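You operate a simulated robot arm through the tools that you are given. There is no shell and no other tool. Be economical: measure what you need, move in short steps, check, and stop when the job is done.

You run a simulated robot arm. Do the job below in one go: nothing can be reset, and whatever is moved stays where it is left.

JOB
Put the broom, the hand brush and the small blue box away.
Fine: the broom in its holder, brush and box in the upper sideboard drawer, shut again. Where these are worked on the way, their far stop is far enough and under half their travel is too little: upper sideboard drawer.

It is judged by the outcome, as a careful person would: the job done as asked, and still so three seconds after it is handed in. It fails if anything else is knocked over, pushed out of place, dropped, spilled or broken.

ROBOT AND FRAMES
A 7-joint arm with a two-finger parallel gripper on a trunk, on a base that drives. Base frame: it is fixed to the floor where the robot stands at the start and does not move with it; the origin is under the middle of the robot, x ahead of it, y to its left, z up. Readings come in mm, degrees, newtons and seconds.
With the tool pointing down near the work surface it reaches from about 100 to 540 mm from the robot's upright axis, wherever it stands. Its first joint turns from -115.0 to 115.0 degrees. Places, roughly: back light switch [-1000, 1900, 1200]; black wall lamp [700, 500, 1800]; blind [-300, 1300, 1000]; bulb box [0, -1750, 500]; curtain catch [-3400, 1800, 1100]; dimmer knob [300, 900, 1300]; dustpan [-500, -2750, 0]; extinguisher strap [-1500, 2100, 400]; fire extinguisher [-1500, 2250, 500]; floor under the broom holder [1500, -200, 0]; folded black cloth [-2000, 2250, 750]; folded blue cloth [-250, -2250, 0]; folded grey cloth [250, -1750, 0]; folded yellow cloth [-250, -2000, 500]; inside of the upper sideboard drawer [600, -1100, 400]; lamp switch [1400, 100, 1800]. Payload 3.91 kg.
Tool frame: the origin (TCP) lies between the finger pads and is the grasp point; the fingertips stand 30 mm ahead of it; z points along the fingers, y is the line along which they close. The gripper opens to 110 mm. The fingers are 20 mm wide and 10 mm thick; the gripper's body (48 by 112 mm) begins 55 mm behind the TCP.
Orientation is that of the tool frame in the base frame, as [roll, pitch, yaw] about the fixed x, y, z axes, in that order (R = Rz(yaw) Ry(pitch) Rx(roll)). With the fingers straight down and closing along the base's y, the tool's x points along the base's -x, its y along +y and its z along -z.

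CONTROLS
- The arm moves only by the tool step_arm. Its argument "series" is a list of rows, each a list of 7 numbers: the turn, a rotation vector about the base's x, y, z in units of 90 degrees (1.0 is 90 degrees), then the shift along the base's x, y, z in units of 100 mm (1.0 is 100 mm), then the opening, from 0 (shut) to 1 (fully open). In form: [[wx, wy, wz, dx, dy, dz, gripper], ...]. A call has 1 to 10 rows; each row is the pose to reach, as a shift and turn from the pose commanded when the call began. A call with a number of a shift or a turn outside -1 to 1 is refused whole. A row lasts 0.2 s, in which the tool goes at most 50 mm and 8.6 degrees; a call with a longer step from one row to the next is refused whole, and so is a gripper value outside its range. A pose out of reach is approached as far as the arm can. The call stops where the force on the tool passes 40 N (or 10 N more than at its start, if that is more) or the arm is blocked; 0.2 s more then pass. Each finger travels about 153 mm/s and halts on what it meets, pressing with about 45 N; the grip force reading is that of the motor and also rises with nothing between the fingers. The clock runs only during rows and for 0.2 s after the last one: add rows that repeat a pose to give the fingers time. The reply holds the time, the measured pose of the TCP, the force on the tool along the base axes, the opening and the grip force, in the units named above and with some noise, with the torque about the TCP (base axes, N m) and any sound that the robot's microphone picked up.
- Cameras (640 x 400 px; columns grow to the right, rows downward): "scene" is now at [225.5, 182.7, 1139.4]; the picture's right is [-0.27, -0.96, 0.00], its down [-0.54, 0.15, -0.83] and it looks along [0.80, -0.22, -0.56] (base axes); focal length 295 px, centre (320, 200). "wrist" rides on the gripper at [72, 17, -103] in the tool frame; the picture's right is [-0.23, 0.97, 0.00], its down [-0.76, -0.18, -0.62] and it looks along [-0.61, -0.14, 0.78] (tool axes); focal length 222 px, centre (320, 200). There is no depth. A picture from a camera that has moved, and an enlarged one, comes with that camera's place and axes in the base frame and with its lens.
- snapshot(camera): a new picture of that camera. The clock stands still meanwhile.
- raise_lower(by): slides the trunk up (or, below 0, down) by that many mm; the arm and the scene camera ride with it, the base frame stays. It gives what a move gives, with no picture.
- drive_base(legs): drives the robot by 1 to 6 legs, each [ahead, left, turn to the left] in mm, mm and degrees, along the robot's own axes; the way and the turn of a leg run together, so that a leg with both is an arc; at most 1500 mm and 180 degrees a leg. The arm and the cameras ride along, it lands a little off, and it stops where it bumps. It gives what a move gives.
- turn_head(pan, tilt): turns the head with the scene camera to pan (to the left, within 80 degrees either way) and tilt (down, from -29 to 69), counted from straight ahead of the robot. It gives what a move gives.
- zoom(camera, box): a new picture of the part [left, top, right, bottom] of that camera's present view, enlarged. The clock stands still meanwhile.
- sign_off(): hands the job in; it is judged then, once.

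Go step by step. Nothing tells you exact positions but the pictures and the camera data: compare them with the known pose of the tool, close in by small moves and look again before you grip or let go. The budget is 120 turns and 90 pictures, counting those below and the enlarged ones. Unless the task says otherwise, let go and move clear before handing in, and close with one line.

The tools are called as name(argument=value, ...) on one line, values as JSON. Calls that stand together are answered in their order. step_arm: Moves the arm, as the interface text tells. Its arguments: {"type":"object","properties":{"series":{"type":"array","items":{"type":"array","items":{"type":"number"}}}},"required":["series"]} The other tools are called the same way: raise_lower (by) slides the trunk up or down; drive_base (legs) drives the base; turn_head (pan, tilt) turns the head that bears the scene camera; snapshot (camera) takes a picture; zoom (camera, box) takes an enlarged picture of a part of a camera's view; sign_off () hands the job in.

At the start:

```text
t: 0.0
eef_pos: [555.1, 37.2, 833.4]
ee_rot: [-179.9, -0.1, 180.0]
wrist_force: [-0.4, -0.9, 0.1]
wrist_torque: [-0.03, 0.0, -0.02]
gripper_width: 110.2
finger_force: 0.0
trunk travel left (down, up): [-475.0, 515.0]
robot x, y, heading: [1.7, -2.1, -0.2]
head pan, tilt: [-15.8, 34.2]
```

scene: 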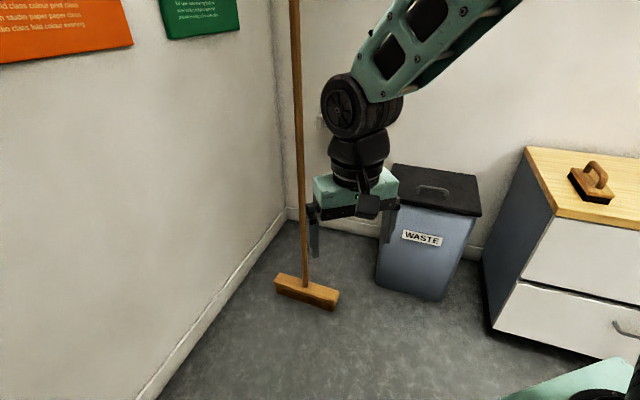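
wrist: 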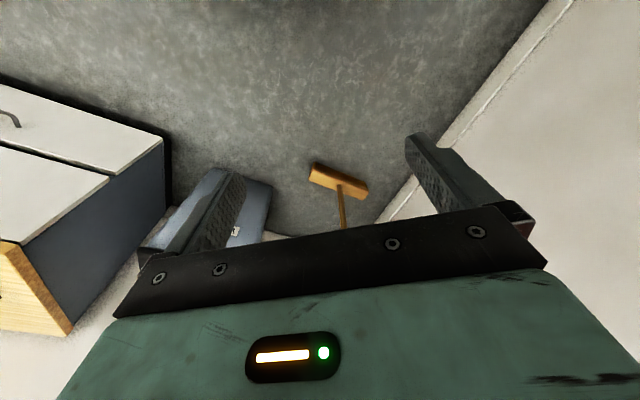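

I see the broom leaning in the corner, a waste bin and a sideboard with a hand brush on top. I'll look around for the holder, the drawer and the blue box.

turn_head(pan=-50, tilt=35)

snapshot(camera="scene")

turn_head(pan=-10, tilt=5)

snapshot(camera="scene")

```text
t: 1.0
eef_pos: [554.7, 37.8, 832.1]
ee_rot: [-179.9, 0.0, 180.0]
wrist_force: [-0.4, -0.4, -0.3]
wrist_torque: [-0.01, -0.01, -0.04]
gripper_width: 110.2
finger_force: 0.0
trunk travel left (down, up): [-475.0, 515.0]
robot x, y, heading: [-1.2, 4.8, -0.0]
head pan, tilt: [-50.0, 35.0]
```

```text
87 pictures are left
camera scene: at [197.0, 139.4, 1138.1], right [-0.77, -0.64, 0.0], down [-0.37, 0.44, -0.82], along [0.53, -0.63, -0.57], focal length 295 px, centre (320, 200)
```

scene: 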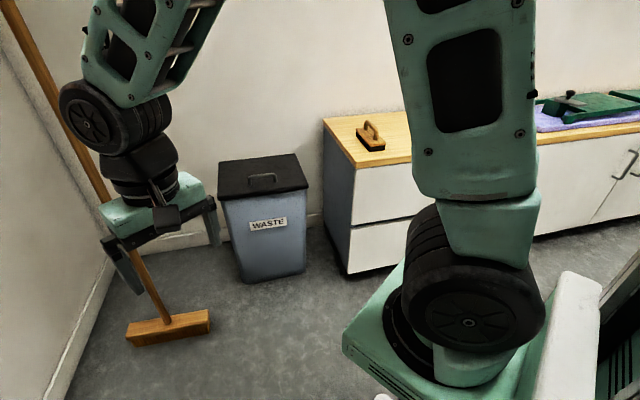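

```text
t: 2.1
eef_pos: [553.6, 37.7, 834.1]
ee_rot: [-179.9, 0.1, -179.9]
wrist_force: [-0.5, -0.3, 0.2]
wrist_torque: [0.01, 0.02, 0.02]
gripper_width: 110.0
finger_force: 0.1
trunk travel left (down, up): [-475.0, 515.0]
robot x, y, heading: [0.7, -1.8, 0.0]
head pan, tilt: [-10.0, 5.0]
```

```text
86 pictures are left
camera scene: at [230.8, 190.8, 1186.2], right [-0.17, -0.98, 0.0], down [-0.09, 0.02, -1.0], along [0.98, -0.17, -0.09], focal length 295 px, centre (320, 200)
```

scene: 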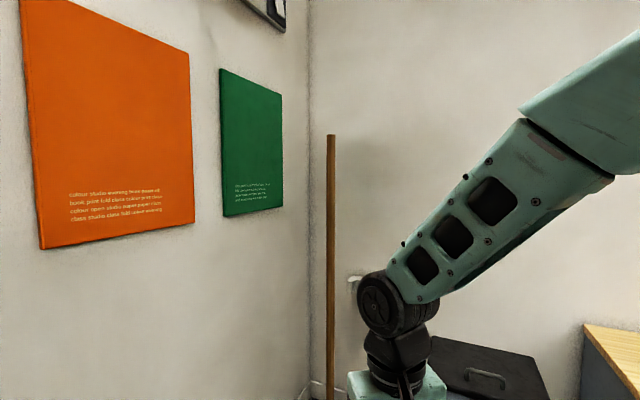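

The broom stands free at about x 1070, y 10; something on the far wall behind the arm may be the holder. I'll zoom there and look right for the blue box.

zoom(camera="scene", box=[300, 220, 420, 400])

turn_head(pan=-80, tilt=30)

snapshot(camera="scene")

turn_head(pan=60, tilt=30)

snapshot(camera="scene")

```text
2.22 times, centred on (360, 310) of scene
camera zoom: at [230.8, 190.8, 1186.2], right [-0.17, -0.98, 0.0], down [-0.09, 0.02, -1.0], along [0.98, -0.17, -0.09], focal length 656 px, centre (231, -44)
```

zoom: 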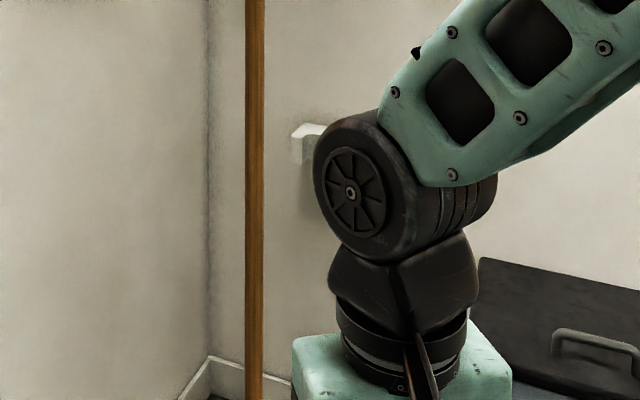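

```text
t: 3.5
eef_pos: [554.4, 36.5, 833.0]
ee_rot: [-179.9, 0.0, -179.9]
wrist_force: [-0.4, 0.0, -0.1]
wrist_torque: [0.04, 0.01, 0.01]
gripper_width: 110.1
finger_force: 0.0
trunk travel left (down, up): [-475.0, 515.0]
robot x, y, heading: [-0.5, 0.2, 0.1]
head pan, tilt: [-80.0, 30.0]
```

```text
84 pictures are left
camera scene: at [156.1, 117.7, 1145.9], right [-0.98, -0.17, 0.0], down [-0.09, 0.49, -0.87], along [0.15, -0.85, -0.5], focal length 295 px, centre (320, 200)
```

scene: 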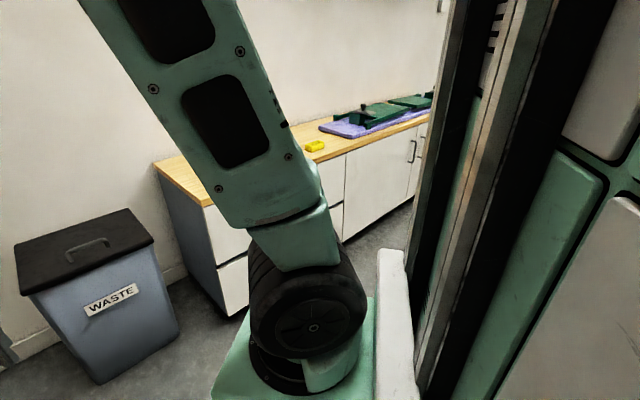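

```text
t: 5.7
eef_pos: [555.3, 37.3, 833.6]
ee_rot: [-179.9, 0.0, 179.9]
wrist_force: [0.5, 0.3, 1.0]
wrist_torque: [0.0, 0.01, -0.02]
gripper_width: 109.9
finger_force: 0.1
trunk travel left (down, up): [-475.0, 515.0]
robot x, y, heading: [-0.1, -2.1, -0.0]
head pan, tilt: [60.0, 30.0]
```

```text
83 pictures are left
camera scene: at [185.6, 285.1, 1145.9], right [0.87, -0.5, 0.0], down [-0.25, -0.43, -0.87], along [0.43, 0.75, -0.5], focal length 295 px, centre (320, 200)
```

scene: 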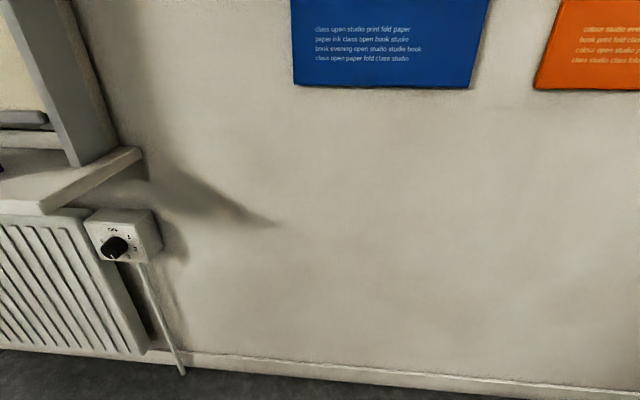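

No blue box yet (a yellow one lies on the sideboard). The room is turned about -36° to my frame; the holder clip is on the far wall near [1626,-222,650]. I'll turn right to search for the blue box.

drive_base(legs=[[0, 0, -120]])

turn_head(pan=40, tilt=25)

snapshot(camera="scene")

turn_head(pan=-40, tilt=25)

snapshot(camera="scene")

```text
t: 11.1
eef_pos: [-244.4, -499.3, 833.5]
ee_rot: [-180.0, 0.0, 60.1]
wrist_force: [-0.5, -0.1, -0.9]
wrist_torque: [0.0, 0.0, -0.01]
gripper_width: 109.9
finger_force: 0.0
trunk travel left (down, up): [-475.0, 515.0]
robot x, y, heading: [0.1, -3.0, -120.0]
head pan, tilt: [60.0, 30.0]
```

```text
t: 11.9
eef_pos: [-243.6, -498.8, 833.1]
ee_rot: [-180.0, 0.0, 60.1]
wrist_force: [0.5, 0.7, -0.5]
wrist_torque: [0.03, 0.04, -0.01]
gripper_width: 110.2
finger_force: 0.0
trunk travel left (down, up): [-475.0, 515.0]
robot x, y, heading: [1.7, -0.2, -119.7]
head pan, tilt: [40.0, 25.0]
```

```text
82 pictures are left
camera scene: at [121.4, -314.2, 1153.8], right [-0.98, -0.18, 0.0], down [-0.07, 0.42, -0.91], along [0.16, -0.89, -0.42], focal length 295 px, centre (320, 200)
```

scene: 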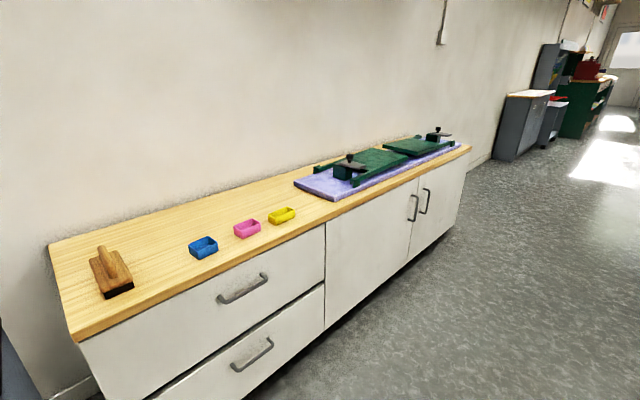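

```text
t: 13.5
eef_pos: [-244.1, -498.6, 833.1]
ee_rot: [-179.9, 0.0, 60.1]
wrist_force: [0.3, 0.7, 0.7]
wrist_torque: [0.0, 0.0, -0.02]
gripper_width: 110.3
finger_force: 0.1
trunk travel left (down, up): [-475.0, 515.0]
robot x, y, heading: [-1.3, 2.7, -119.9]
head pan, tilt: [-40.0, 25.0]
```

```text
81 pictures are left
camera scene: at [18.7, -255.2, 1153.9], right [-0.34, 0.94, 0.0], down [0.4, 0.15, -0.91], along [-0.85, -0.31, -0.42], focal length 295 px, centre (320, 200)
```

scene: 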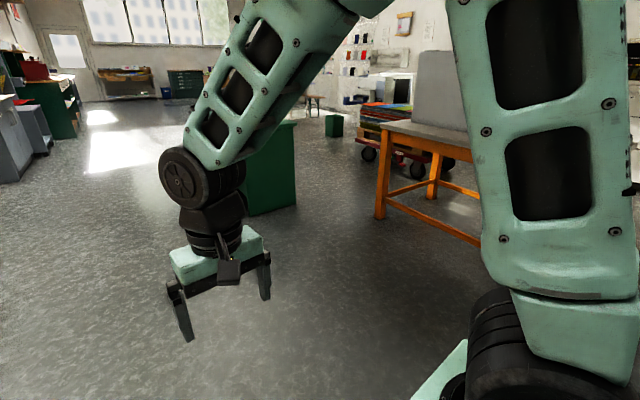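

Found: brush, blue box and two other small boxes are on the sideboard; the upper drawer is under them, with its handle at roughly [441,-898,593]. I'll drive to stand in front of the handle, squared to the furniture (heading ≈ -35°).

drive_base(legs=[[0, 0, 85], [150, -467, 0]])

turn_head(pan=0, tilt=40)

snapshot(camera="scene")

snapshot(camera="wrist")

```text
t: 20.0
eef_pos: [318.3, -762.7, 832.3]
ee_rot: [-179.8, 0.0, 144.0]
wrist_force: [0.2, 0.0, 0.1]
wrist_torque: [-0.01, 0.0, -0.01]
gripper_width: 110.0
finger_force: 0.1
trunk travel left (down, up): [-475.0, 515.0]
robot x, y, heading: [-156.1, -467.7, -35.7]
head pan, tilt: [-40.0, 25.0]
```

```text
t: 21.0
eef_pos: [319.4, -762.7, 833.6]
ee_rot: [-179.9, 0.0, 144.2]
wrist_force: [0.4, 0.0, -0.4]
wrist_torque: [-0.01, 0.01, -0.02]
gripper_width: 110.0
finger_force: 0.1
trunk travel left (down, up): [-475.0, 515.0]
robot x, y, heading: [-150.9, -467.7, -36.0]
head pan, tilt: [0.0, 40.0]
```

```text
80 pictures are left
camera scene: at [150.7, -432.6, 1130.6], right [-0.59, -0.81, 0.0], down [-0.52, 0.38, -0.77], along [0.62, -0.45, -0.64], focal length 295 px, centre (320, 200)
```

scene: 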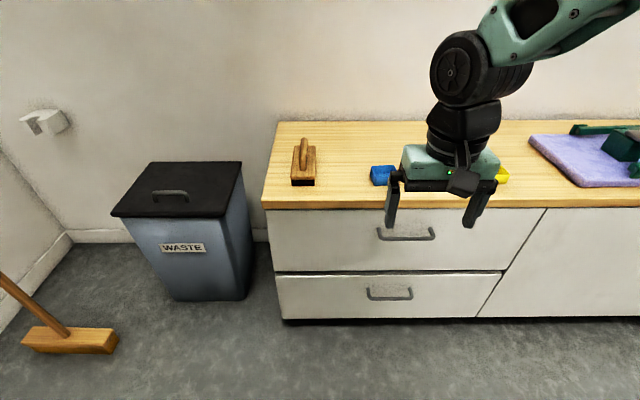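

```text
79 pictures are left
camera wrist: at [269.9, -706.4, 936.9], right [0.76, 0.66, 0.0], down [0.51, -0.59, 0.62], along [0.41, -0.47, -0.78], focal length 222 px, centre (320, 200)
```

wrist: 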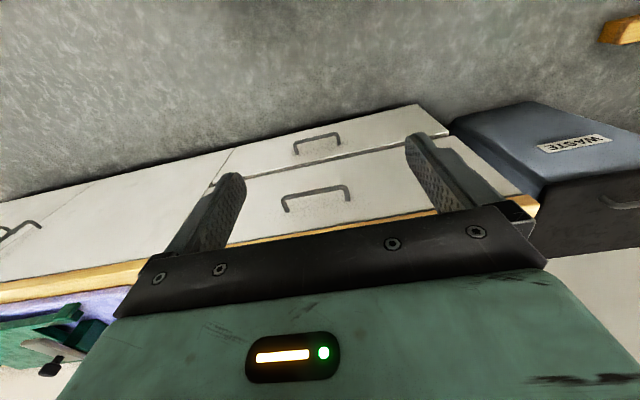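

I'm now squared up. By triangulating, the upper drawer handle is at about 917 mm along my facing direction, 490 mm to the right of origin, z ≈ 544. I'll turn the tool horizontal first.

step_arm(series=[[-0.053, -0.073, 0, 0, 0, 0, 1], [-0.106, -0.146, 0, 0, 0, 0, 1], [-0.159, -0.218, 0, 0, 0, 0, 1], [-0.212, -0.291, 0, 0, 0, 0, 1], [-0.265, -0.364, 0, 0, 0, 0, 1], [-0.318, -0.437, 0, 0, 0, 0, 1], [-0.37, -0.51, 0, 0, 0, 0, 1], [-0.423, -0.583, 0, 0, 0, 0, 1], [-0.476, -0.655, 0, 0, 0, 0, 1], [-0.529, -0.728, 0, 0, 0, 0, 1]])

step_arm(series=[[-0.053, -0.073, 0, 0, 0, 0, 1], [0.02, -0.126, 0, 0, 0, 0, 1]])

```text
t: 23.2
eef_pos: [389.7, -741.7, 820.2]
ee_rot: [180.0, 81.2, 143.7]
wrist_force: [-0.3, 0.9, 0.4]
wrist_torque: [0.0, 0.05, 0.0]
gripper_width: 110.1
finger_force: 0.0
out of reach, approached as far as the arm can: row 5, 6, 7, 8, 9, 10
trunk travel left (down, up): [-475.0, 515.0]
robot x, y, heading: [-154.9, -463.5, -35.9]
head pan, tilt: [0.0, 40.0]
```

```text
t: 23.8
eef_pos: [388.6, -739.8, 821.4]
ee_rot: [95.2, 81.9, 59.8]
wrist_force: [0.4, 0.5, 0.9]
wrist_torque: [0.01, -0.01, -0.01]
gripper_width: 110.0
finger_force: 0.1
trunk travel left (down, up): [-475.0, 515.0]
robot x, y, heading: [-151.9, -465.9, -36.1]
head pan, tilt: [0.0, 40.0]
```

The tool is almost horizontal. Now I roll it so the fingers close vertically, lowering a little.

step_arm(series=[[0.074, -0.053, 0, 0, 0, -0.1, 1], [0.148, -0.107, 0, 0, 0, -0.2, 1], [0.221, -0.161, 0, 0, 0, -0.3, 1], [0.295, -0.214, 0, 0, 0, -0.4, 1], [0.368, -0.268, 0, 0, 0, -0.5, 1], [0.442, -0.321, 0, 0, 0, -0.6, 1], [0.516, -0.375, 0, 0, 0, -0.7, 1], [0.589, -0.428, 0, 0, 0, -0.8, 1], [0.663, -0.482, 0, 0, 0, -0.9, 1], [0.736, -0.535, 0, 0, 0, -1.0, 1]])

```text
t: 26.0
eef_pos: [399.7, -814.9, 952.4]
ee_rot: [95.1, 2.1, 56.8]
wrist_force: [0.1, -0.7, -0.3]
wrist_torque: [-0.04, 0.03, -0.02]
gripper_width: 110.0
finger_force: 0.0
out of reach, approached as far as the arm can: row 1, 2, 3, 4, 5, 6, 7, 8, 9, 10
trunk travel left (down, up): [-475.0, 515.0]
robot x, y, heading: [-154.1, -466.4, -35.8]
head pan, tilt: [0.0, 40.0]
```

With a horizontal tool the arm is limited to heights near 950 at this trunk setting, so I'll lower the trunk to bring the gripper to handle height.

raise_lower(by=-408)

snapshot(camera="scene")

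snapshot(camera="wrist")

```text
refused: -408 is not a number from -400 to 400
```

```text
78 pictures are left
camera scene: at [150.7, -432.4, 1130.6], right [-0.59, -0.81, 0.0], down [-0.52, 0.38, -0.77], along [0.62, -0.45, -0.64], focal length 295 px, centre (320, 200)
```

scene: 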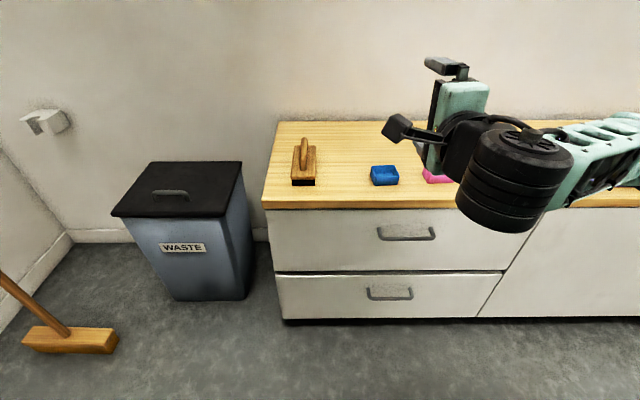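

```text
77 pictures are left
camera wrist: at [354.3, -698.4, 976.3], right [-0.03, -0.21, 0.98], down [-0.95, -0.29, -0.09], along [0.31, -0.93, -0.19], focal length 222 px, centre (320, 200)
```

wrist: 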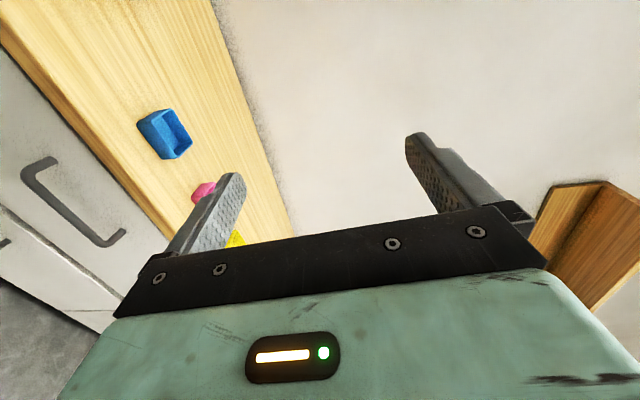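

The way down is clear (arm well in front of the counter). Lowering the trunk.

raise_lower(by=-400)

step_arm(series=[[-0.017, -0.023, -0.014, 0, 0, 0, 1], [-0.034, -0.046, -0.028, 0, 0, 0, 1]])

snapshot(camera="wrist")

snapshot(camera="scene")

```text
t: 29.9
eef_pos: [399.6, -814.4, 552.6]
ee_rot: [95.1, 2.1, 56.8]
wrist_force: [-0.6, 1.4, 0.4]
wrist_torque: [0.03, 0.0, -0.02]
gripper_width: 109.8
finger_force: 0.0
trunk travel left (down, up): [-75.0, 915.0]
robot x, y, heading: [-155.6, -464.2, -35.9]
head pan, tilt: [0.0, 40.0]
```

```text
t: 30.5
eef_pos: [390.3, -828.4, 584.2]
ee_rot: [90.7, 2.7, 54.5]
wrist_force: [0.9, -0.4, -0.1]
wrist_torque: [-0.02, 0.01, 0.0]
gripper_width: 109.9
finger_force: 0.0
out of reach, approached as far as the arm can: row 1, 2
trunk travel left (down, up): [-75.0, 915.0]
robot x, y, heading: [-148.3, -466.2, -35.8]
head pan, tilt: [0.0, 40.0]
```

```text
76 pictures are left
camera wrist: at [349.1, -708.5, 599.4], right [-0.1, -0.15, 0.98], down [-0.96, -0.26, -0.13], along [0.28, -0.95, -0.12], focal length 222 px, centre (320, 200)
```

wrist: 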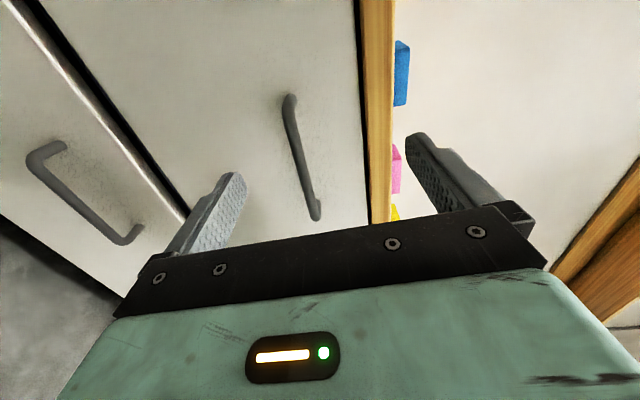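

```text
75 pictures are left
camera scene: at [150.7, -432.4, 730.5], right [-0.59, -0.81, 0.0], down [-0.52, 0.38, -0.77], along [0.62, -0.45, -0.64], focal length 295 px, centre (320, 200)
```

scene: 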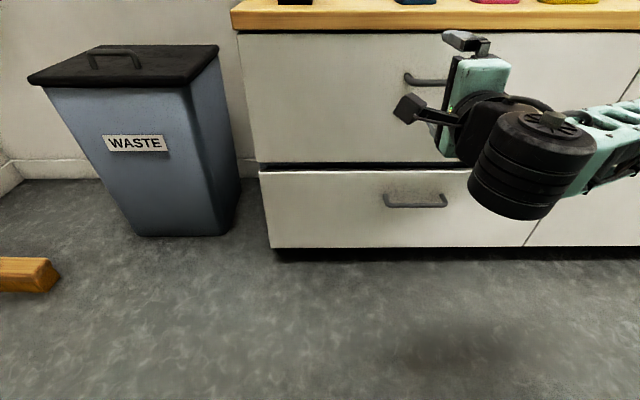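

The gripper is now facing the drawer, about 100 mm short of the handle (handle ≈ F 910, L -484, z 558). I'll move half way and check where it lands.

step_arm(series=[[0, 0, 0, 0.13, -0.23, -0.07, 1], [0, 0, 0, 0.27, -0.46, -0.14, 1], [0, 0, 0, 0.27, -0.46, -0.14, 1]])

snapshot(camera="wrist")

```text
t: 31.3
eef_pos: [412.2, -873.3, 591.5]
ee_rot: [90.5, 2.6, 54.2]
wrist_force: [0.2, -0.6, -0.7]
wrist_torque: [0.01, 0.0, -0.01]
gripper_width: 109.9
finger_force: 0.1
out of reach, approached as far as the arm can: row 1, 2, 3
trunk travel left (down, up): [-75.0, 915.0]
robot x, y, heading: [-155.2, -470.5, -35.9]
head pan, tilt: [0.0, 40.0]
```

```text
74 pictures are left
camera wrist: at [371.2, -754.4, 605.5], right [-0.1, -0.15, 0.98], down [-0.96, -0.26, -0.14], along [0.27, -0.95, -0.12], focal length 222 px, centre (320, 200)
```

wrist: 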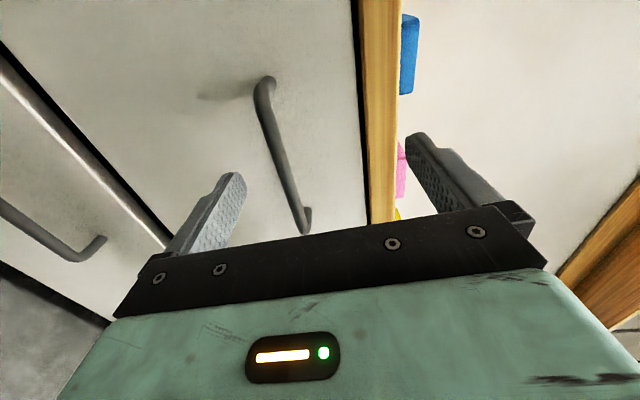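

The arm can't go lower in this posture, so I lower the trunk 33 mm to match the bar's height (≈558), then advance.

raise_lower(by=-33)

step_arm(series=[[0, 0, 0, 0.16, -0.2, 0, 1], [0, 0, 0, 0.32, -0.42, 0, 1], [0, 0, 0, 0.32, -0.42, 0, 1]])

snapshot(camera="wrist")

```text
t: 32.0
eef_pos: [412.4, -874.1, 557.7]
ee_rot: [90.5, 2.6, 54.2]
wrist_force: [0.1, 0.7, -0.2]
wrist_torque: [0.01, 0.03, 0.02]
gripper_width: 110.0
finger_force: 0.1
trunk travel left (down, up): [-42.0, 948.0]
robot x, y, heading: [-155.0, -469.2, -35.9]
head pan, tilt: [0.0, 40.0]
```

```text
t: 32.8
eef_pos: [445.0, -915.8, 559.7]
ee_rot: [90.9, 2.7, 54.3]
wrist_force: [0.0, 0.2, 0.1]
wrist_torque: [0.01, 0.01, -0.02]
gripper_width: 110.0
finger_force: 0.0
out of reach, approached as far as the arm can: row 2, 3
trunk travel left (down, up): [-42.0, 948.0]
robot x, y, heading: [-150.6, -465.2, -36.2]
head pan, tilt: [0.0, 40.0]
```

```text
73 pictures are left
camera wrist: at [402.9, -796.2, 576.0], right [-0.09, -0.16, 0.98], down [-0.96, -0.26, -0.13], along [0.27, -0.95, -0.13], focal length 222 px, centre (320, 200)
```

wrist: 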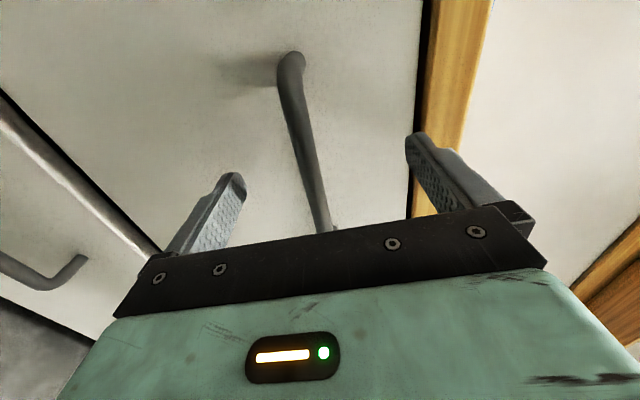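

The bar should now be between the pads; closing the gripper.

step_arm(series=[[0, 0, 0, 0.08, -0.06, 0, 1], [0, 0, 0, 0.08, -0.06, 0, 0.5], [0, 0, 0, 0.08, -0.06, 0, 0], [0, 0, 0, 0.08, -0.06, 0, 0], [0, 0, 0, 0.08, -0.06, 0, 0]])

snapshot(camera="wrist")

```text
t: 33.9
eef_pos: [451.5, -921.6, 556.0]
ee_rot: [91.8, 2.7, 54.4]
wrist_force: [0.1, 0.5, -9.8]
wrist_torque: [0.82, -0.59, 0.0]
gripper_width: 12.4
finger_force: 45.3
trunk travel left (down, up): [-42.0, 948.0]
robot x, y, heading: [-150.8, -465.0, -35.8]
head pan, tilt: [0.0, 40.0]
stopped in row 5: the force on the tool passed its limit (the readings are from after the stop); the commanded pose is now the measured one
```

```text
72 pictures are left
camera wrist: at [410.5, -802.6, 573.2], right [-0.08, -0.17, 0.98], down [-0.96, -0.26, -0.12], along [0.27, -0.95, -0.14], focal length 222 px, centre (320, 200)
```

wrist: 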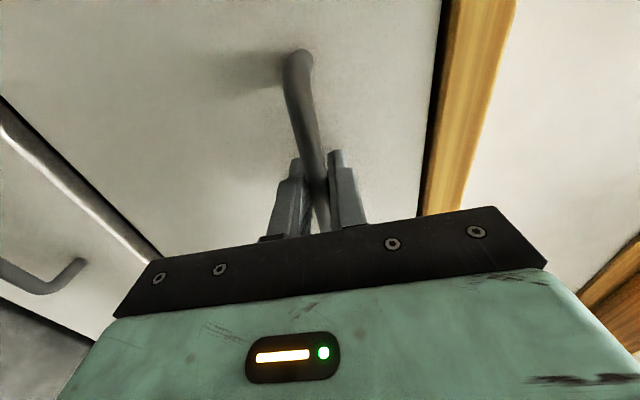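

The bar is gripped (12 mm). I'll pull by driving straight back, 100 mm first.

drive_base(legs=[[-100, 0, 0]])

snapshot(camera="scene")

```text
t: 35.1
eef_pos: [369.9, -863.6, 556.4]
ee_rot: [91.9, 2.8, 54.1]
wrist_force: [-4.4, -2.3, -21.5]
wrist_torque: [0.73, -0.52, -0.05]
gripper_width: 12.3
finger_force: 44.4
trunk travel left (down, up): [-42.0, 948.0]
robot x, y, heading: [-233.7, -406.6, -35.9]
head pan, tilt: [0.0, 40.0]
```

```text
71 pictures are left
camera scene: at [69.8, -374.3, 697.3], right [-0.59, -0.81, 0.0], down [-0.52, 0.38, -0.77], along [0.62, -0.45, -0.64], focal length 295 px, centre (320, 200)
```

scene: 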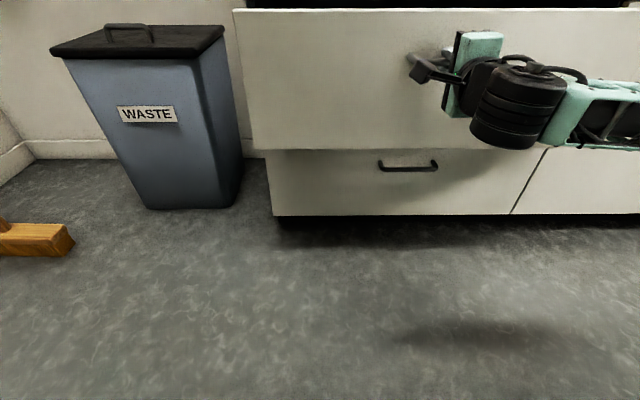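

The drawer slides with me. Pulling further in steps until it stops.

drive_base(legs=[[-120, 0, 0]])

drive_base(legs=[[-60, 0, 0]])

drive_base(legs=[[-40, 0, 0]])

snapshot(camera="scene")

```text
t: 36.3
eef_pos: [273.4, -794.0, 555.5]
ee_rot: [91.8, 2.8, 54.0]
wrist_force: [-14.9, -16.5, -10.4]
wrist_torque: [0.71, -0.53, -0.39]
gripper_width: 12.1
finger_force: 45.5
trunk travel left (down, up): [-42.0, 948.0]
robot x, y, heading: [-330.6, -337.6, -35.9]
head pan, tilt: [0.0, 40.0]
```

```text
t: 37.3
eef_pos: [223.3, -759.6, 556.0]
ee_rot: [91.9, 2.8, 53.8]
wrist_force: [-6.7, -5.0, -4.7]
wrist_torque: [0.72, -0.57, 0.03]
gripper_width: 12.5
finger_force: 44.8
trunk travel left (down, up): [-42.0, 948.0]
robot x, y, heading: [-377.8, -302.5, -35.9]
head pan, tilt: [0.0, 40.0]
```

```text
t: 38.2
eef_pos: [198.4, -743.0, 556.8]
ee_rot: [91.9, 2.4, 53.4]
wrist_force: [0.6, 1.9, 0.0]
wrist_torque: [0.8, -0.6, -0.24]
gripper_width: 12.1
finger_force: 44.9
trunk travel left (down, up): [-42.0, 948.0]
robot x, y, heading: [-407.0, -282.2, -35.7]
head pan, tilt: [0.0, 40.0]
stopped in leg 1: the force on the tool passed its limit (the readings are from after the stop); the commanded pose is now the measured one
```

```text
70 pictures are left
camera scene: at [-103.2, -248.5, 697.5], right [-0.59, -0.81, 0.0], down [-0.52, 0.38, -0.77], along [0.62, -0.45, -0.64], focal length 295 px, centre (320, 200)
```

scene: 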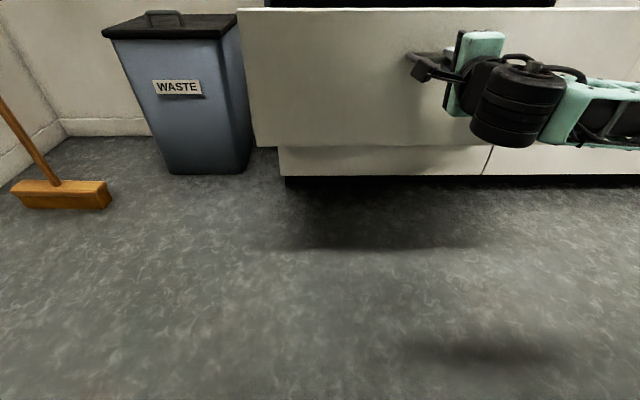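

The drawer hit its stop at 310 mm of travel. I release the handle, back away and raise the trunk to look in.

step_arm(series=[[0, 0, 0, 0, 0, 0, 0.5], [0, 0, 0, 0, 0, 0, 1], [0, 0, 0, 0, 0, 0, 1], [0, 0, 0, 0, 0, 0, 1]])

drive_base(legs=[[-130, 0, 0]])

raise_lower(by=400)

snapshot(camera="scene")

```text
t: 39.2
eef_pos: [197.3, -742.1, 556.8]
ee_rot: [91.8, 2.6, 53.6]
wrist_force: [0.3, 0.5, 1.0]
wrist_torque: [-0.01, 0.02, 0.0]
gripper_width: 110.2
finger_force: 0.0
trunk travel left (down, up): [-42.0, 948.0]
robot x, y, heading: [-405.0, -281.6, -36.1]
head pan, tilt: [0.0, 40.0]
```

```text
t: 40.5
eef_pos: [92.7, -667.5, 556.3]
ee_rot: [91.9, 2.5, 53.4]
wrist_force: [0.7, 0.4, 0.4]
wrist_torque: [0.0, 0.02, 0.0]
gripper_width: 110.2
finger_force: 0.1
trunk travel left (down, up): [-42.0, 948.0]
robot x, y, heading: [-511.6, -210.5, -36.0]
head pan, tilt: [0.0, 40.0]
```

```text
t: 44.4
eef_pos: [93.0, -666.7, 957.5]
ee_rot: [91.9, 2.5, 53.4]
wrist_force: [0.1, 0.9, -0.1]
wrist_torque: [0.0, 0.0, 0.01]
gripper_width: 110.2
finger_force: 0.1
trunk travel left (down, up): [-442.0, 548.0]
robot x, y, heading: [-514.2, -205.2, -36.0]
head pan, tilt: [0.0, 40.0]
```

```text
69 pictures are left
camera scene: at [-208.6, -172.3, 1097.5], right [-0.59, -0.81, 0.0], down [-0.52, 0.38, -0.77], along [0.62, -0.45, -0.64], focal length 295 px, centre (320, 200)
```

scene: 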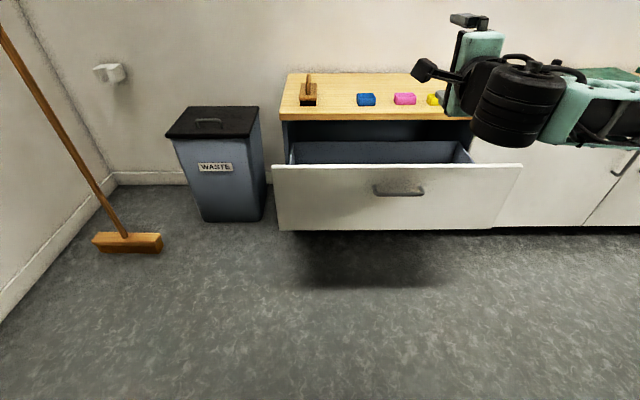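

The drawer is open with a clear interior. Before approaching I check my own base's size by looking down.

turn_head(pan=-20, tilt=69)

snapshot(camera="scene")

```text
t: 45.3
eef_pos: [92.1, -665.9, 955.8]
ee_rot: [91.9, 2.5, 53.3]
wrist_force: [0.6, -0.5, 0.0]
wrist_torque: [-0.02, 0.0, -0.01]
gripper_width: 110.2
finger_force: 0.0
trunk travel left (down, up): [-442.0, 548.0]
robot x, y, heading: [-514.5, -201.4, -35.9]
head pan, tilt: [-20.0, 68.8]
```

```text
68 pictures are left
camera scene: at [-246.0, -168.7, 1061.5], right [-0.83, -0.56, 0.0], down [-0.52, 0.77, -0.36], along [0.2, -0.3, -0.93], focal length 295 px, centre (320, 200)
```

scene: 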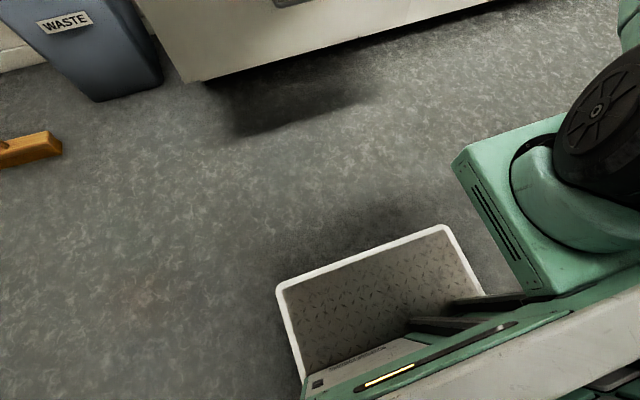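

My base reaches about 300 mm ahead and ±260 mm sideways of my axis, so I can stand just in front of the open drawer. First the box: I drive forward so the gripper hangs over the sideboard at z≈957.

drive_base(legs=[[400, 80, 0], [140, 0, 0]])

snapshot(camera="scene")

snapshot(camera="wrist")

```text
t: 48.7
eef_pos: [574.6, -918.4, 955.8]
ee_rot: [91.9, 2.5, 53.3]
wrist_force: [0.5, -0.9, -0.3]
wrist_torque: [0.01, 0.01, -0.02]
gripper_width: 109.9
finger_force: 0.0
trunk travel left (down, up): [-442.0, 548.0]
robot x, y, heading: [-25.8, -456.7, -35.9]
head pan, tilt: [-20.0, 68.8]
```

```text
67 pictures are left
camera scene: at [236.7, -420.5, 1061.4], right [-0.83, -0.56, 0.0], down [-0.52, 0.77, -0.36], along [0.2, -0.3, -0.93], focal length 295 px, centre (320, 200)
```

scene: 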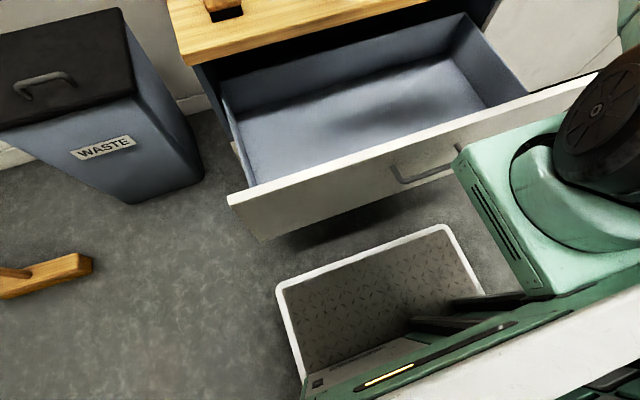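

```text
66 pictures are left
camera wrist: at [535.3, -799.6, 973.7], right [-0.08, -0.17, 0.98], down [-0.96, -0.24, -0.12], along [0.26, -0.96, -0.14], focal length 222 px, centre (320, 200)
```

wrist: 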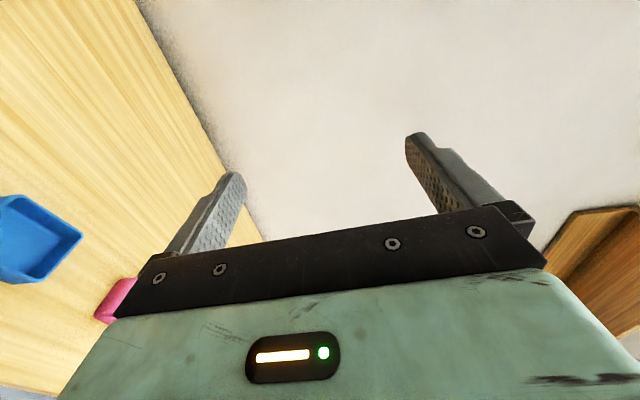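

The drawer is empty and well visible. To get closer I'll raise the trunk so the shoulder clears the drawer front, and turn the tool back to pointing mostly downward.

raise_lower(by=180)

step_arm(series=[[-0.073, 0.053, 0, 0, 0, 0, 1], [-0.146, 0.106, 0, 0, 0, 0, 1], [-0.218, 0.159, 0, 0, 0, 0, 1], [-0.291, 0.212, 0, 0, 0, 0, 1], [-0.364, 0.265, 0, 0, 0, 0, 1], [-0.437, 0.318, 0, 0, 0, 0, 1], [-0.51, 0.37, 0, 0, 0, 0, 1], [-0.583, 0.423, 0, 0, 0, 0, 1], [-0.655, 0.476, 0, 0, 0, 0, 1], [-0.728, 0.529, 0, 0, 0, 0, 1]])

step_arm(series=[[0.053, 0.073, 0, 0, 0, 0, 1], [0.106, 0.146, 0, 0, 0, 0, 1], [0.159, 0.218, 0, 0, 0, 0, 1], [0.212, 0.291, 0, 0, 0, 0, 1], [0.265, 0.364, 0, 0, 0, 0, 1], [0.318, 0.437, 0, 0, 0, 0, 1], [0.37, 0.51, 0, 0, 0, 0, 1]])

snapshot(camera="scene")

```text
t: 50.7
eef_pos: [574.6, -919.4, 1136.4]
ee_rot: [91.8, 2.6, 53.3]
wrist_force: [-0.7, -0.8, -0.6]
wrist_torque: [0.01, 0.03, 0.02]
gripper_width: 110.3
finger_force: 0.1
trunk travel left (down, up): [-622.0, 368.0]
robot x, y, heading: [-23.4, -459.5, -36.3]
head pan, tilt: [-20.0, 68.8]
```

```text
t: 52.9
eef_pos: [574.5, -918.6, 1135.9]
ee_rot: [86.4, 83.6, 48.5]
wrist_force: [0.2, -0.2, -0.1]
wrist_torque: [-0.04, -0.05, 0.0]
gripper_width: 109.9
finger_force: 0.1
trunk travel left (down, up): [-622.0, 368.0]
robot x, y, heading: [-28.5, -453.2, -35.8]
head pan, tilt: [-20.0, 68.8]
```

```text
t: 54.5
eef_pos: [575.2, -919.8, 1136.6]
ee_rot: [177.6, 33.8, 136.2]
wrist_force: [-0.4, 0.0, -0.8]
wrist_torque: [0.01, -0.02, 0.0]
gripper_width: 110.2
finger_force: 0.0
trunk travel left (down, up): [-622.0, 368.0]
robot x, y, heading: [-29.9, -455.9, -36.0]
head pan, tilt: [-20.0, 68.8]
```

```text
65 pictures are left
camera scene: at [236.5, -420.6, 1241.4], right [-0.83, -0.56, 0.0], down [-0.52, 0.77, -0.36], along [0.2, -0.3, -0.93], focal length 295 px, centre (320, 200)
```

scene: 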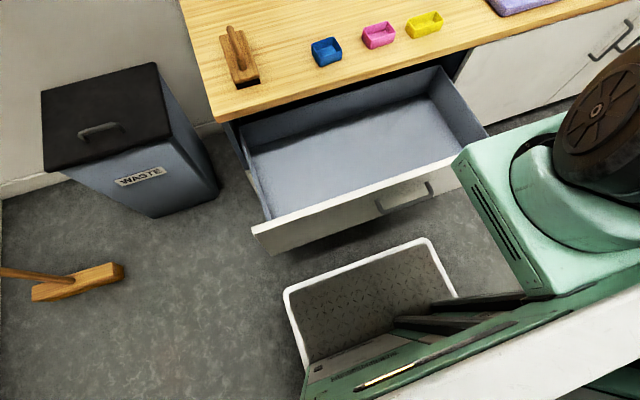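

This pose reaches fine with the tool about 56° down, so I need not go further in. I zoom on the objects for exact places.

zoom(camera="scene", box=[200, 0, 400, 125])

snapshot(camera="wrist")

```text
3.20 times, centred on (300, 62) of scene
camera zoom: at [236.5, -420.6, 1241.4], right [-0.83, -0.56, 0.0], down [-0.52, 0.77, -0.36], along [0.2, -0.3, -0.93], focal length 945 px, centre (384, 640)
```

zoom: 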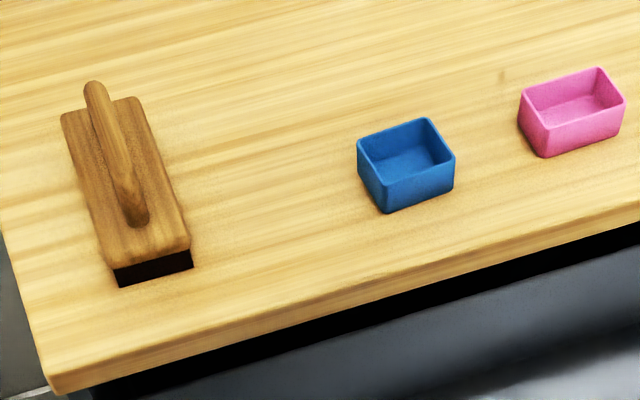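

```text
63 pictures are left
camera wrist: at [497.4, -829.6, 1183.4], right [0.79, 0.59, 0.16], down [0.07, -0.35, 0.93], along [0.6, -0.73, -0.32], focal length 222 px, centre (320, 200)
```

wrist: 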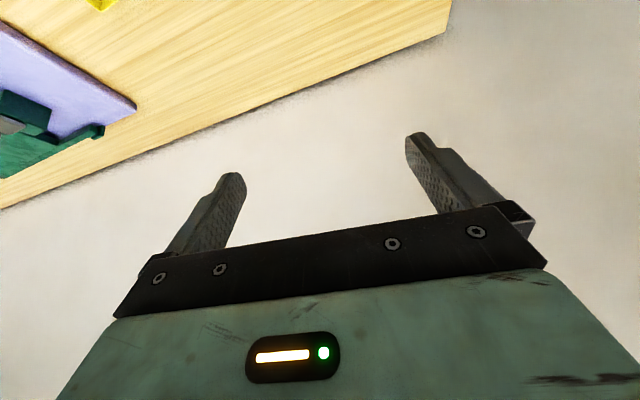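

Box: about 61×43×30 mm centred at F 1010, L -428, bottom at z≈670. Brush runs straight along F at L -216, handle top ≈755. I lower the arm in steps toward the box while correcting its heading.

step_arm(series=[[0, 0, 0.07, -0.08, -0.08, -0.25, 1], [0, 0, 0.133, -0.15, -0.16, -0.5, 1], [0, 0, 0.133, -0.15, -0.16, -0.75, 1], [0, 0, 0.133, -0.15, -0.16, -1.0, 1]])

step_arm(series=[[0, 0, 0, 0, 0, -0.35, 1], [0, 0, 0, 0, 0, -0.7, 1], [0, 0, 0, 0, 0, -1.0, 1]])

```text
t: 55.5
eef_pos: [559.8, -934.7, 1037.1]
ee_rot: [177.7, 33.7, 148.2]
wrist_force: [-0.2, -0.1, -0.1]
wrist_torque: [-0.03, -0.01, 0.0]
gripper_width: 109.9
finger_force: 0.1
trunk travel left (down, up): [-622.0, 368.0]
robot x, y, heading: [-31.7, -459.6, -35.9]
head pan, tilt: [-20.0, 68.8]
```

```text
t: 56.3
eef_pos: [560.3, -934.2, 936.1]
ee_rot: [177.6, 33.8, 148.2]
wrist_force: [-0.8, -0.5, 0.6]
wrist_torque: [0.04, -0.02, 0.01]
gripper_width: 110.1
finger_force: 0.2
trunk travel left (down, up): [-622.0, 368.0]
robot x, y, heading: [-29.7, -458.9, -36.3]
head pan, tilt: [-20.0, 68.8]
```

Reach is good. Lowering further to just above the box and looking.

step_arm(series=[[0, 0, 0, 0, 0, -0.35, 1], [0, 0, 0, 0, 0, -0.7, 1], [0, 0, 0, 0, 0, -1.0, 1]])

step_arm(series=[[0, 0, 0, 0, 0, -0.35, 1], [0, 0, 0, 0, 0, -0.7, 1]])

snapshot(camera="wrist")

turn_head(pan=-10, tilt=45)

snapshot(camera="scene")

```text
t: 57.1
eef_pos: [558.8, -933.9, 836.4]
ee_rot: [177.9, 33.8, 148.5]
wrist_force: [0.2, 1.0, 0.5]
wrist_torque: [0.06, -0.02, -0.02]
gripper_width: 109.9
finger_force: 0.0
trunk travel left (down, up): [-622.0, 368.0]
robot x, y, heading: [-28.3, -454.9, -35.9]
head pan, tilt: [-20.0, 68.8]
```

```text
t: 57.7
eef_pos: [559.3, -934.1, 764.7]
ee_rot: [177.7, 33.7, 148.3]
wrist_force: [-0.1, 0.1, 0.6]
wrist_torque: [0.02, -0.01, 0.0]
gripper_width: 109.9
finger_force: 0.0
trunk travel left (down, up): [-622.0, 368.0]
robot x, y, heading: [-27.0, -460.6, -36.0]
head pan, tilt: [-20.0, 68.8]
```

```text
62 pictures are left
camera wrist: at [465.0, -862.6, 812.2], right [0.65, 0.74, 0.16], down [0.14, -0.33, 0.94], along [0.74, -0.59, -0.32], focal length 222 px, centre (320, 200)
```

wrist: 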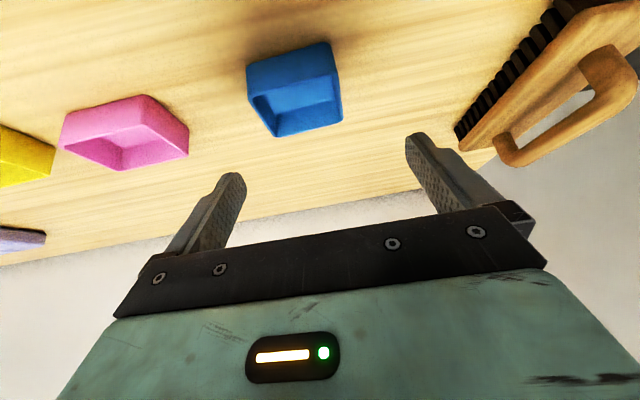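

```text
t: 58.6
eef_pos: [558.4, -934.6, 766.2]
ee_rot: [177.7, 33.7, 148.3]
wrist_force: [-0.3, -0.5, 0.2]
wrist_torque: [0.01, -0.02, -0.01]
gripper_width: 109.8
finger_force: 0.0
trunk travel left (down, up): [-622.0, 368.0]
robot x, y, heading: [-32.0, -462.0, -36.0]
head pan, tilt: [-10.0, 45.0]
```

```text
61 pictures are left
camera scene: at [261.8, -432.6, 1270.2], right [-0.72, -0.69, 0.0], down [-0.49, 0.51, -0.71], along [0.49, -0.51, -0.71], focal length 295 px, centre (320, 200)
```

scene: 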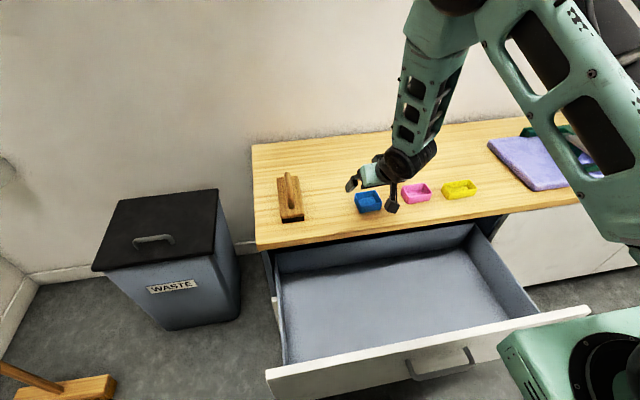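

Both cameras agree: box centre F 1010, L -429; the fingers straddle it with room to the pink box. Lowering 60 mm.

step_arm(series=[[0, 0, 0, 0.01, -0.02, -0.3, 1], [0, 0, 0, 0.01, -0.02, -0.6, 1]])

snapshot(camera="wrist")

```text
t: 59.2
eef_pos: [559.6, -937.1, 706.3]
ee_rot: [177.8, 33.8, 148.2]
wrist_force: [0.2, 0.6, -0.2]
wrist_torque: [0.0, 0.0, -0.04]
gripper_width: 109.9
finger_force: 0.1
trunk travel left (down, up): [-622.0, 368.0]
robot x, y, heading: [-24.7, -457.8, -35.9]
head pan, tilt: [-10.0, 45.0]
```

```text
60 pictures are left
camera wrist: at [465.7, -865.2, 752.7], right [0.65, 0.74, 0.16], down [0.14, -0.33, 0.93], along [0.74, -0.59, -0.32], focal length 222 px, centre (320, 200)
```

wrist: 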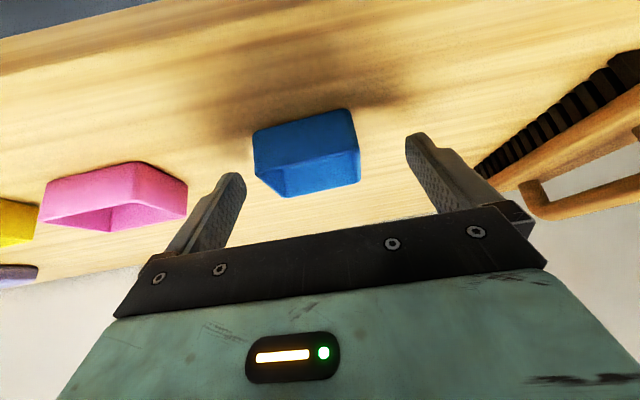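

The pads straddle the box; a small centring shift, then close.

step_arm(series=[[0, 0, 0, 0.0, -0.07, 0, 1], [0, 0, 0, 0.0, -0.07, 0, 0.6], [0, 0, 0, 0.0, -0.07, 0, 0.4], [0, 0, 0, 0, -0.07, 0, 0.4]])

step_arm(series=[[0, 0, 0, 0, 0, 0, 0.35], [0, 0, 0, 0, 0, 0, 0.35], [0, 0, 0, 0, 0, 0.05, 0.35], [0, 0, 0, 0, 0, 0.3, 0.35]])

snapshot(camera="wrist")

```text
t: 60.2
eef_pos: [560.6, -943.6, 705.9]
ee_rot: [177.7, 33.7, 148.1]
wrist_force: [-0.1, 0.3, 0.2]
wrist_torque: [0.01, 0.01, -0.02]
gripper_width: 62.3
finger_force: 45.0
trunk travel left (down, up): [-622.0, 368.0]
robot x, y, heading: [-28.4, -458.5, -36.1]
head pan, tilt: [-10.0, 45.0]
```

```text
t: 61.2
eef_pos: [560.0, -944.3, 735.8]
ee_rot: [177.7, 33.6, 148.1]
wrist_force: [0.3, -0.7, -0.6]
wrist_torque: [-0.03, 0.0, 0.02]
gripper_width: 62.7
finger_force: 44.5
trunk travel left (down, up): [-622.0, 368.0]
robot x, y, heading: [-32.2, -458.9, -36.1]
head pan, tilt: [-10.0, 45.0]
```

```text
59 pictures are left
camera wrist: at [465.9, -871.3, 783.0], right [0.66, 0.74, 0.16], down [0.14, -0.33, 0.93], along [0.74, -0.59, -0.32], focal length 222 px, centre (320, 200)
```

wrist: 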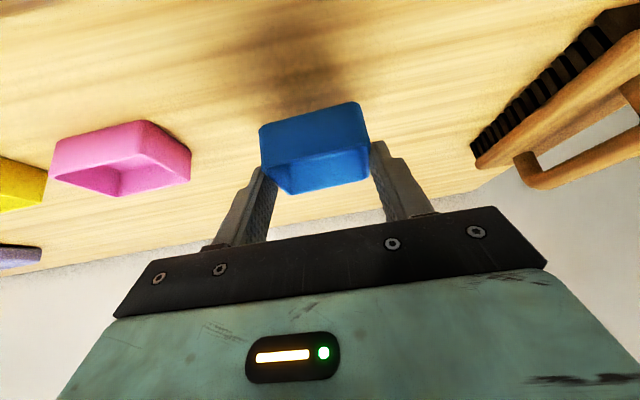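

The box is held and lifted. I raise it more, then drive back and right so it's above the drawer.

step_arm(series=[[0, 0, 0, 0, 0, 0.3, 0.35], [0, 0, 0, 0, 0, 0.5, 0.35]])

drive_base(legs=[[-165, 0, 0], [0, -115, 0]])

turn_head(pan=-20, tilt=50)

snapshot(camera="scene")

snapshot(camera="wrist")

```text
t: 61.8
eef_pos: [560.9, -943.2, 787.2]
ee_rot: [177.7, 33.6, 148.2]
wrist_force: [-0.7, 0.5, -1.0]
wrist_torque: [0.02, 0.02, 0.02]
gripper_width: 62.6
finger_force: 44.9
trunk travel left (down, up): [-622.0, 368.0]
robot x, y, heading: [-27.2, -456.7, -36.4]
head pan, tilt: [-10.0, 45.0]
```

```text
t: 64.1
eef_pos: [356.3, -939.7, 787.0]
ee_rot: [177.7, 33.8, 148.1]
wrist_force: [0.3, -0.2, 0.0]
wrist_torque: [0.0, -0.01, 0.02]
gripper_width: 62.8
finger_force: 45.3
trunk travel left (down, up): [-622.0, 368.0]
robot x, y, heading: [-230.6, -451.2, -36.2]
head pan, tilt: [-10.0, 45.0]
```

```text
t: 64.8
eef_pos: [356.8, -940.9, 786.0]
ee_rot: [177.6, 33.6, 148.2]
wrist_force: [0.2, -0.3, 0.3]
wrist_torque: [-0.03, 0.01, 0.03]
gripper_width: 62.8
finger_force: 44.8
trunk travel left (down, up): [-622.0, 368.0]
robot x, y, heading: [-233.5, -451.8, -36.0]
head pan, tilt: [-20.0, 50.0]
```

```text
58 pictures are left
camera scene: at [46.6, -433.8, 1263.4], right [-0.83, -0.56, 0.0], down [-0.43, 0.64, -0.64], along [0.36, -0.53, -0.77], focal length 295 px, centre (320, 200)
```

scene: 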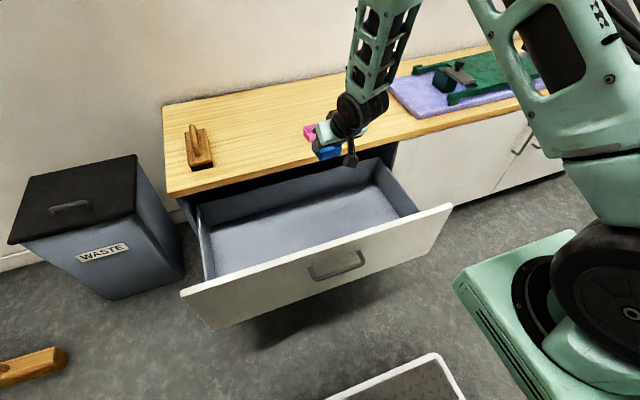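

```text
57 pictures are left
camera wrist: at [263.1, -867.9, 833.3], right [0.66, 0.74, 0.16], down [0.14, -0.33, 0.93], along [0.74, -0.59, -0.32], focal length 222 px, centre (320, 200)
```

wrist: 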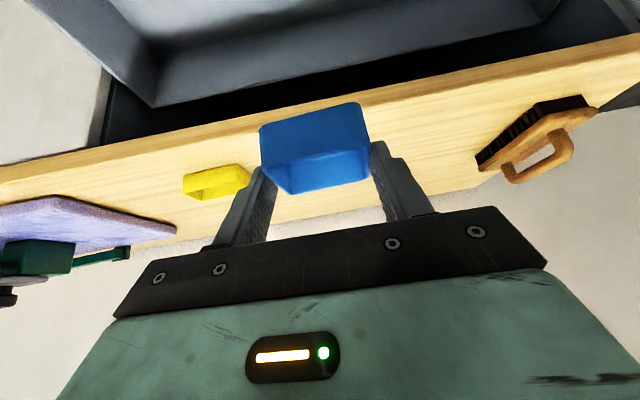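

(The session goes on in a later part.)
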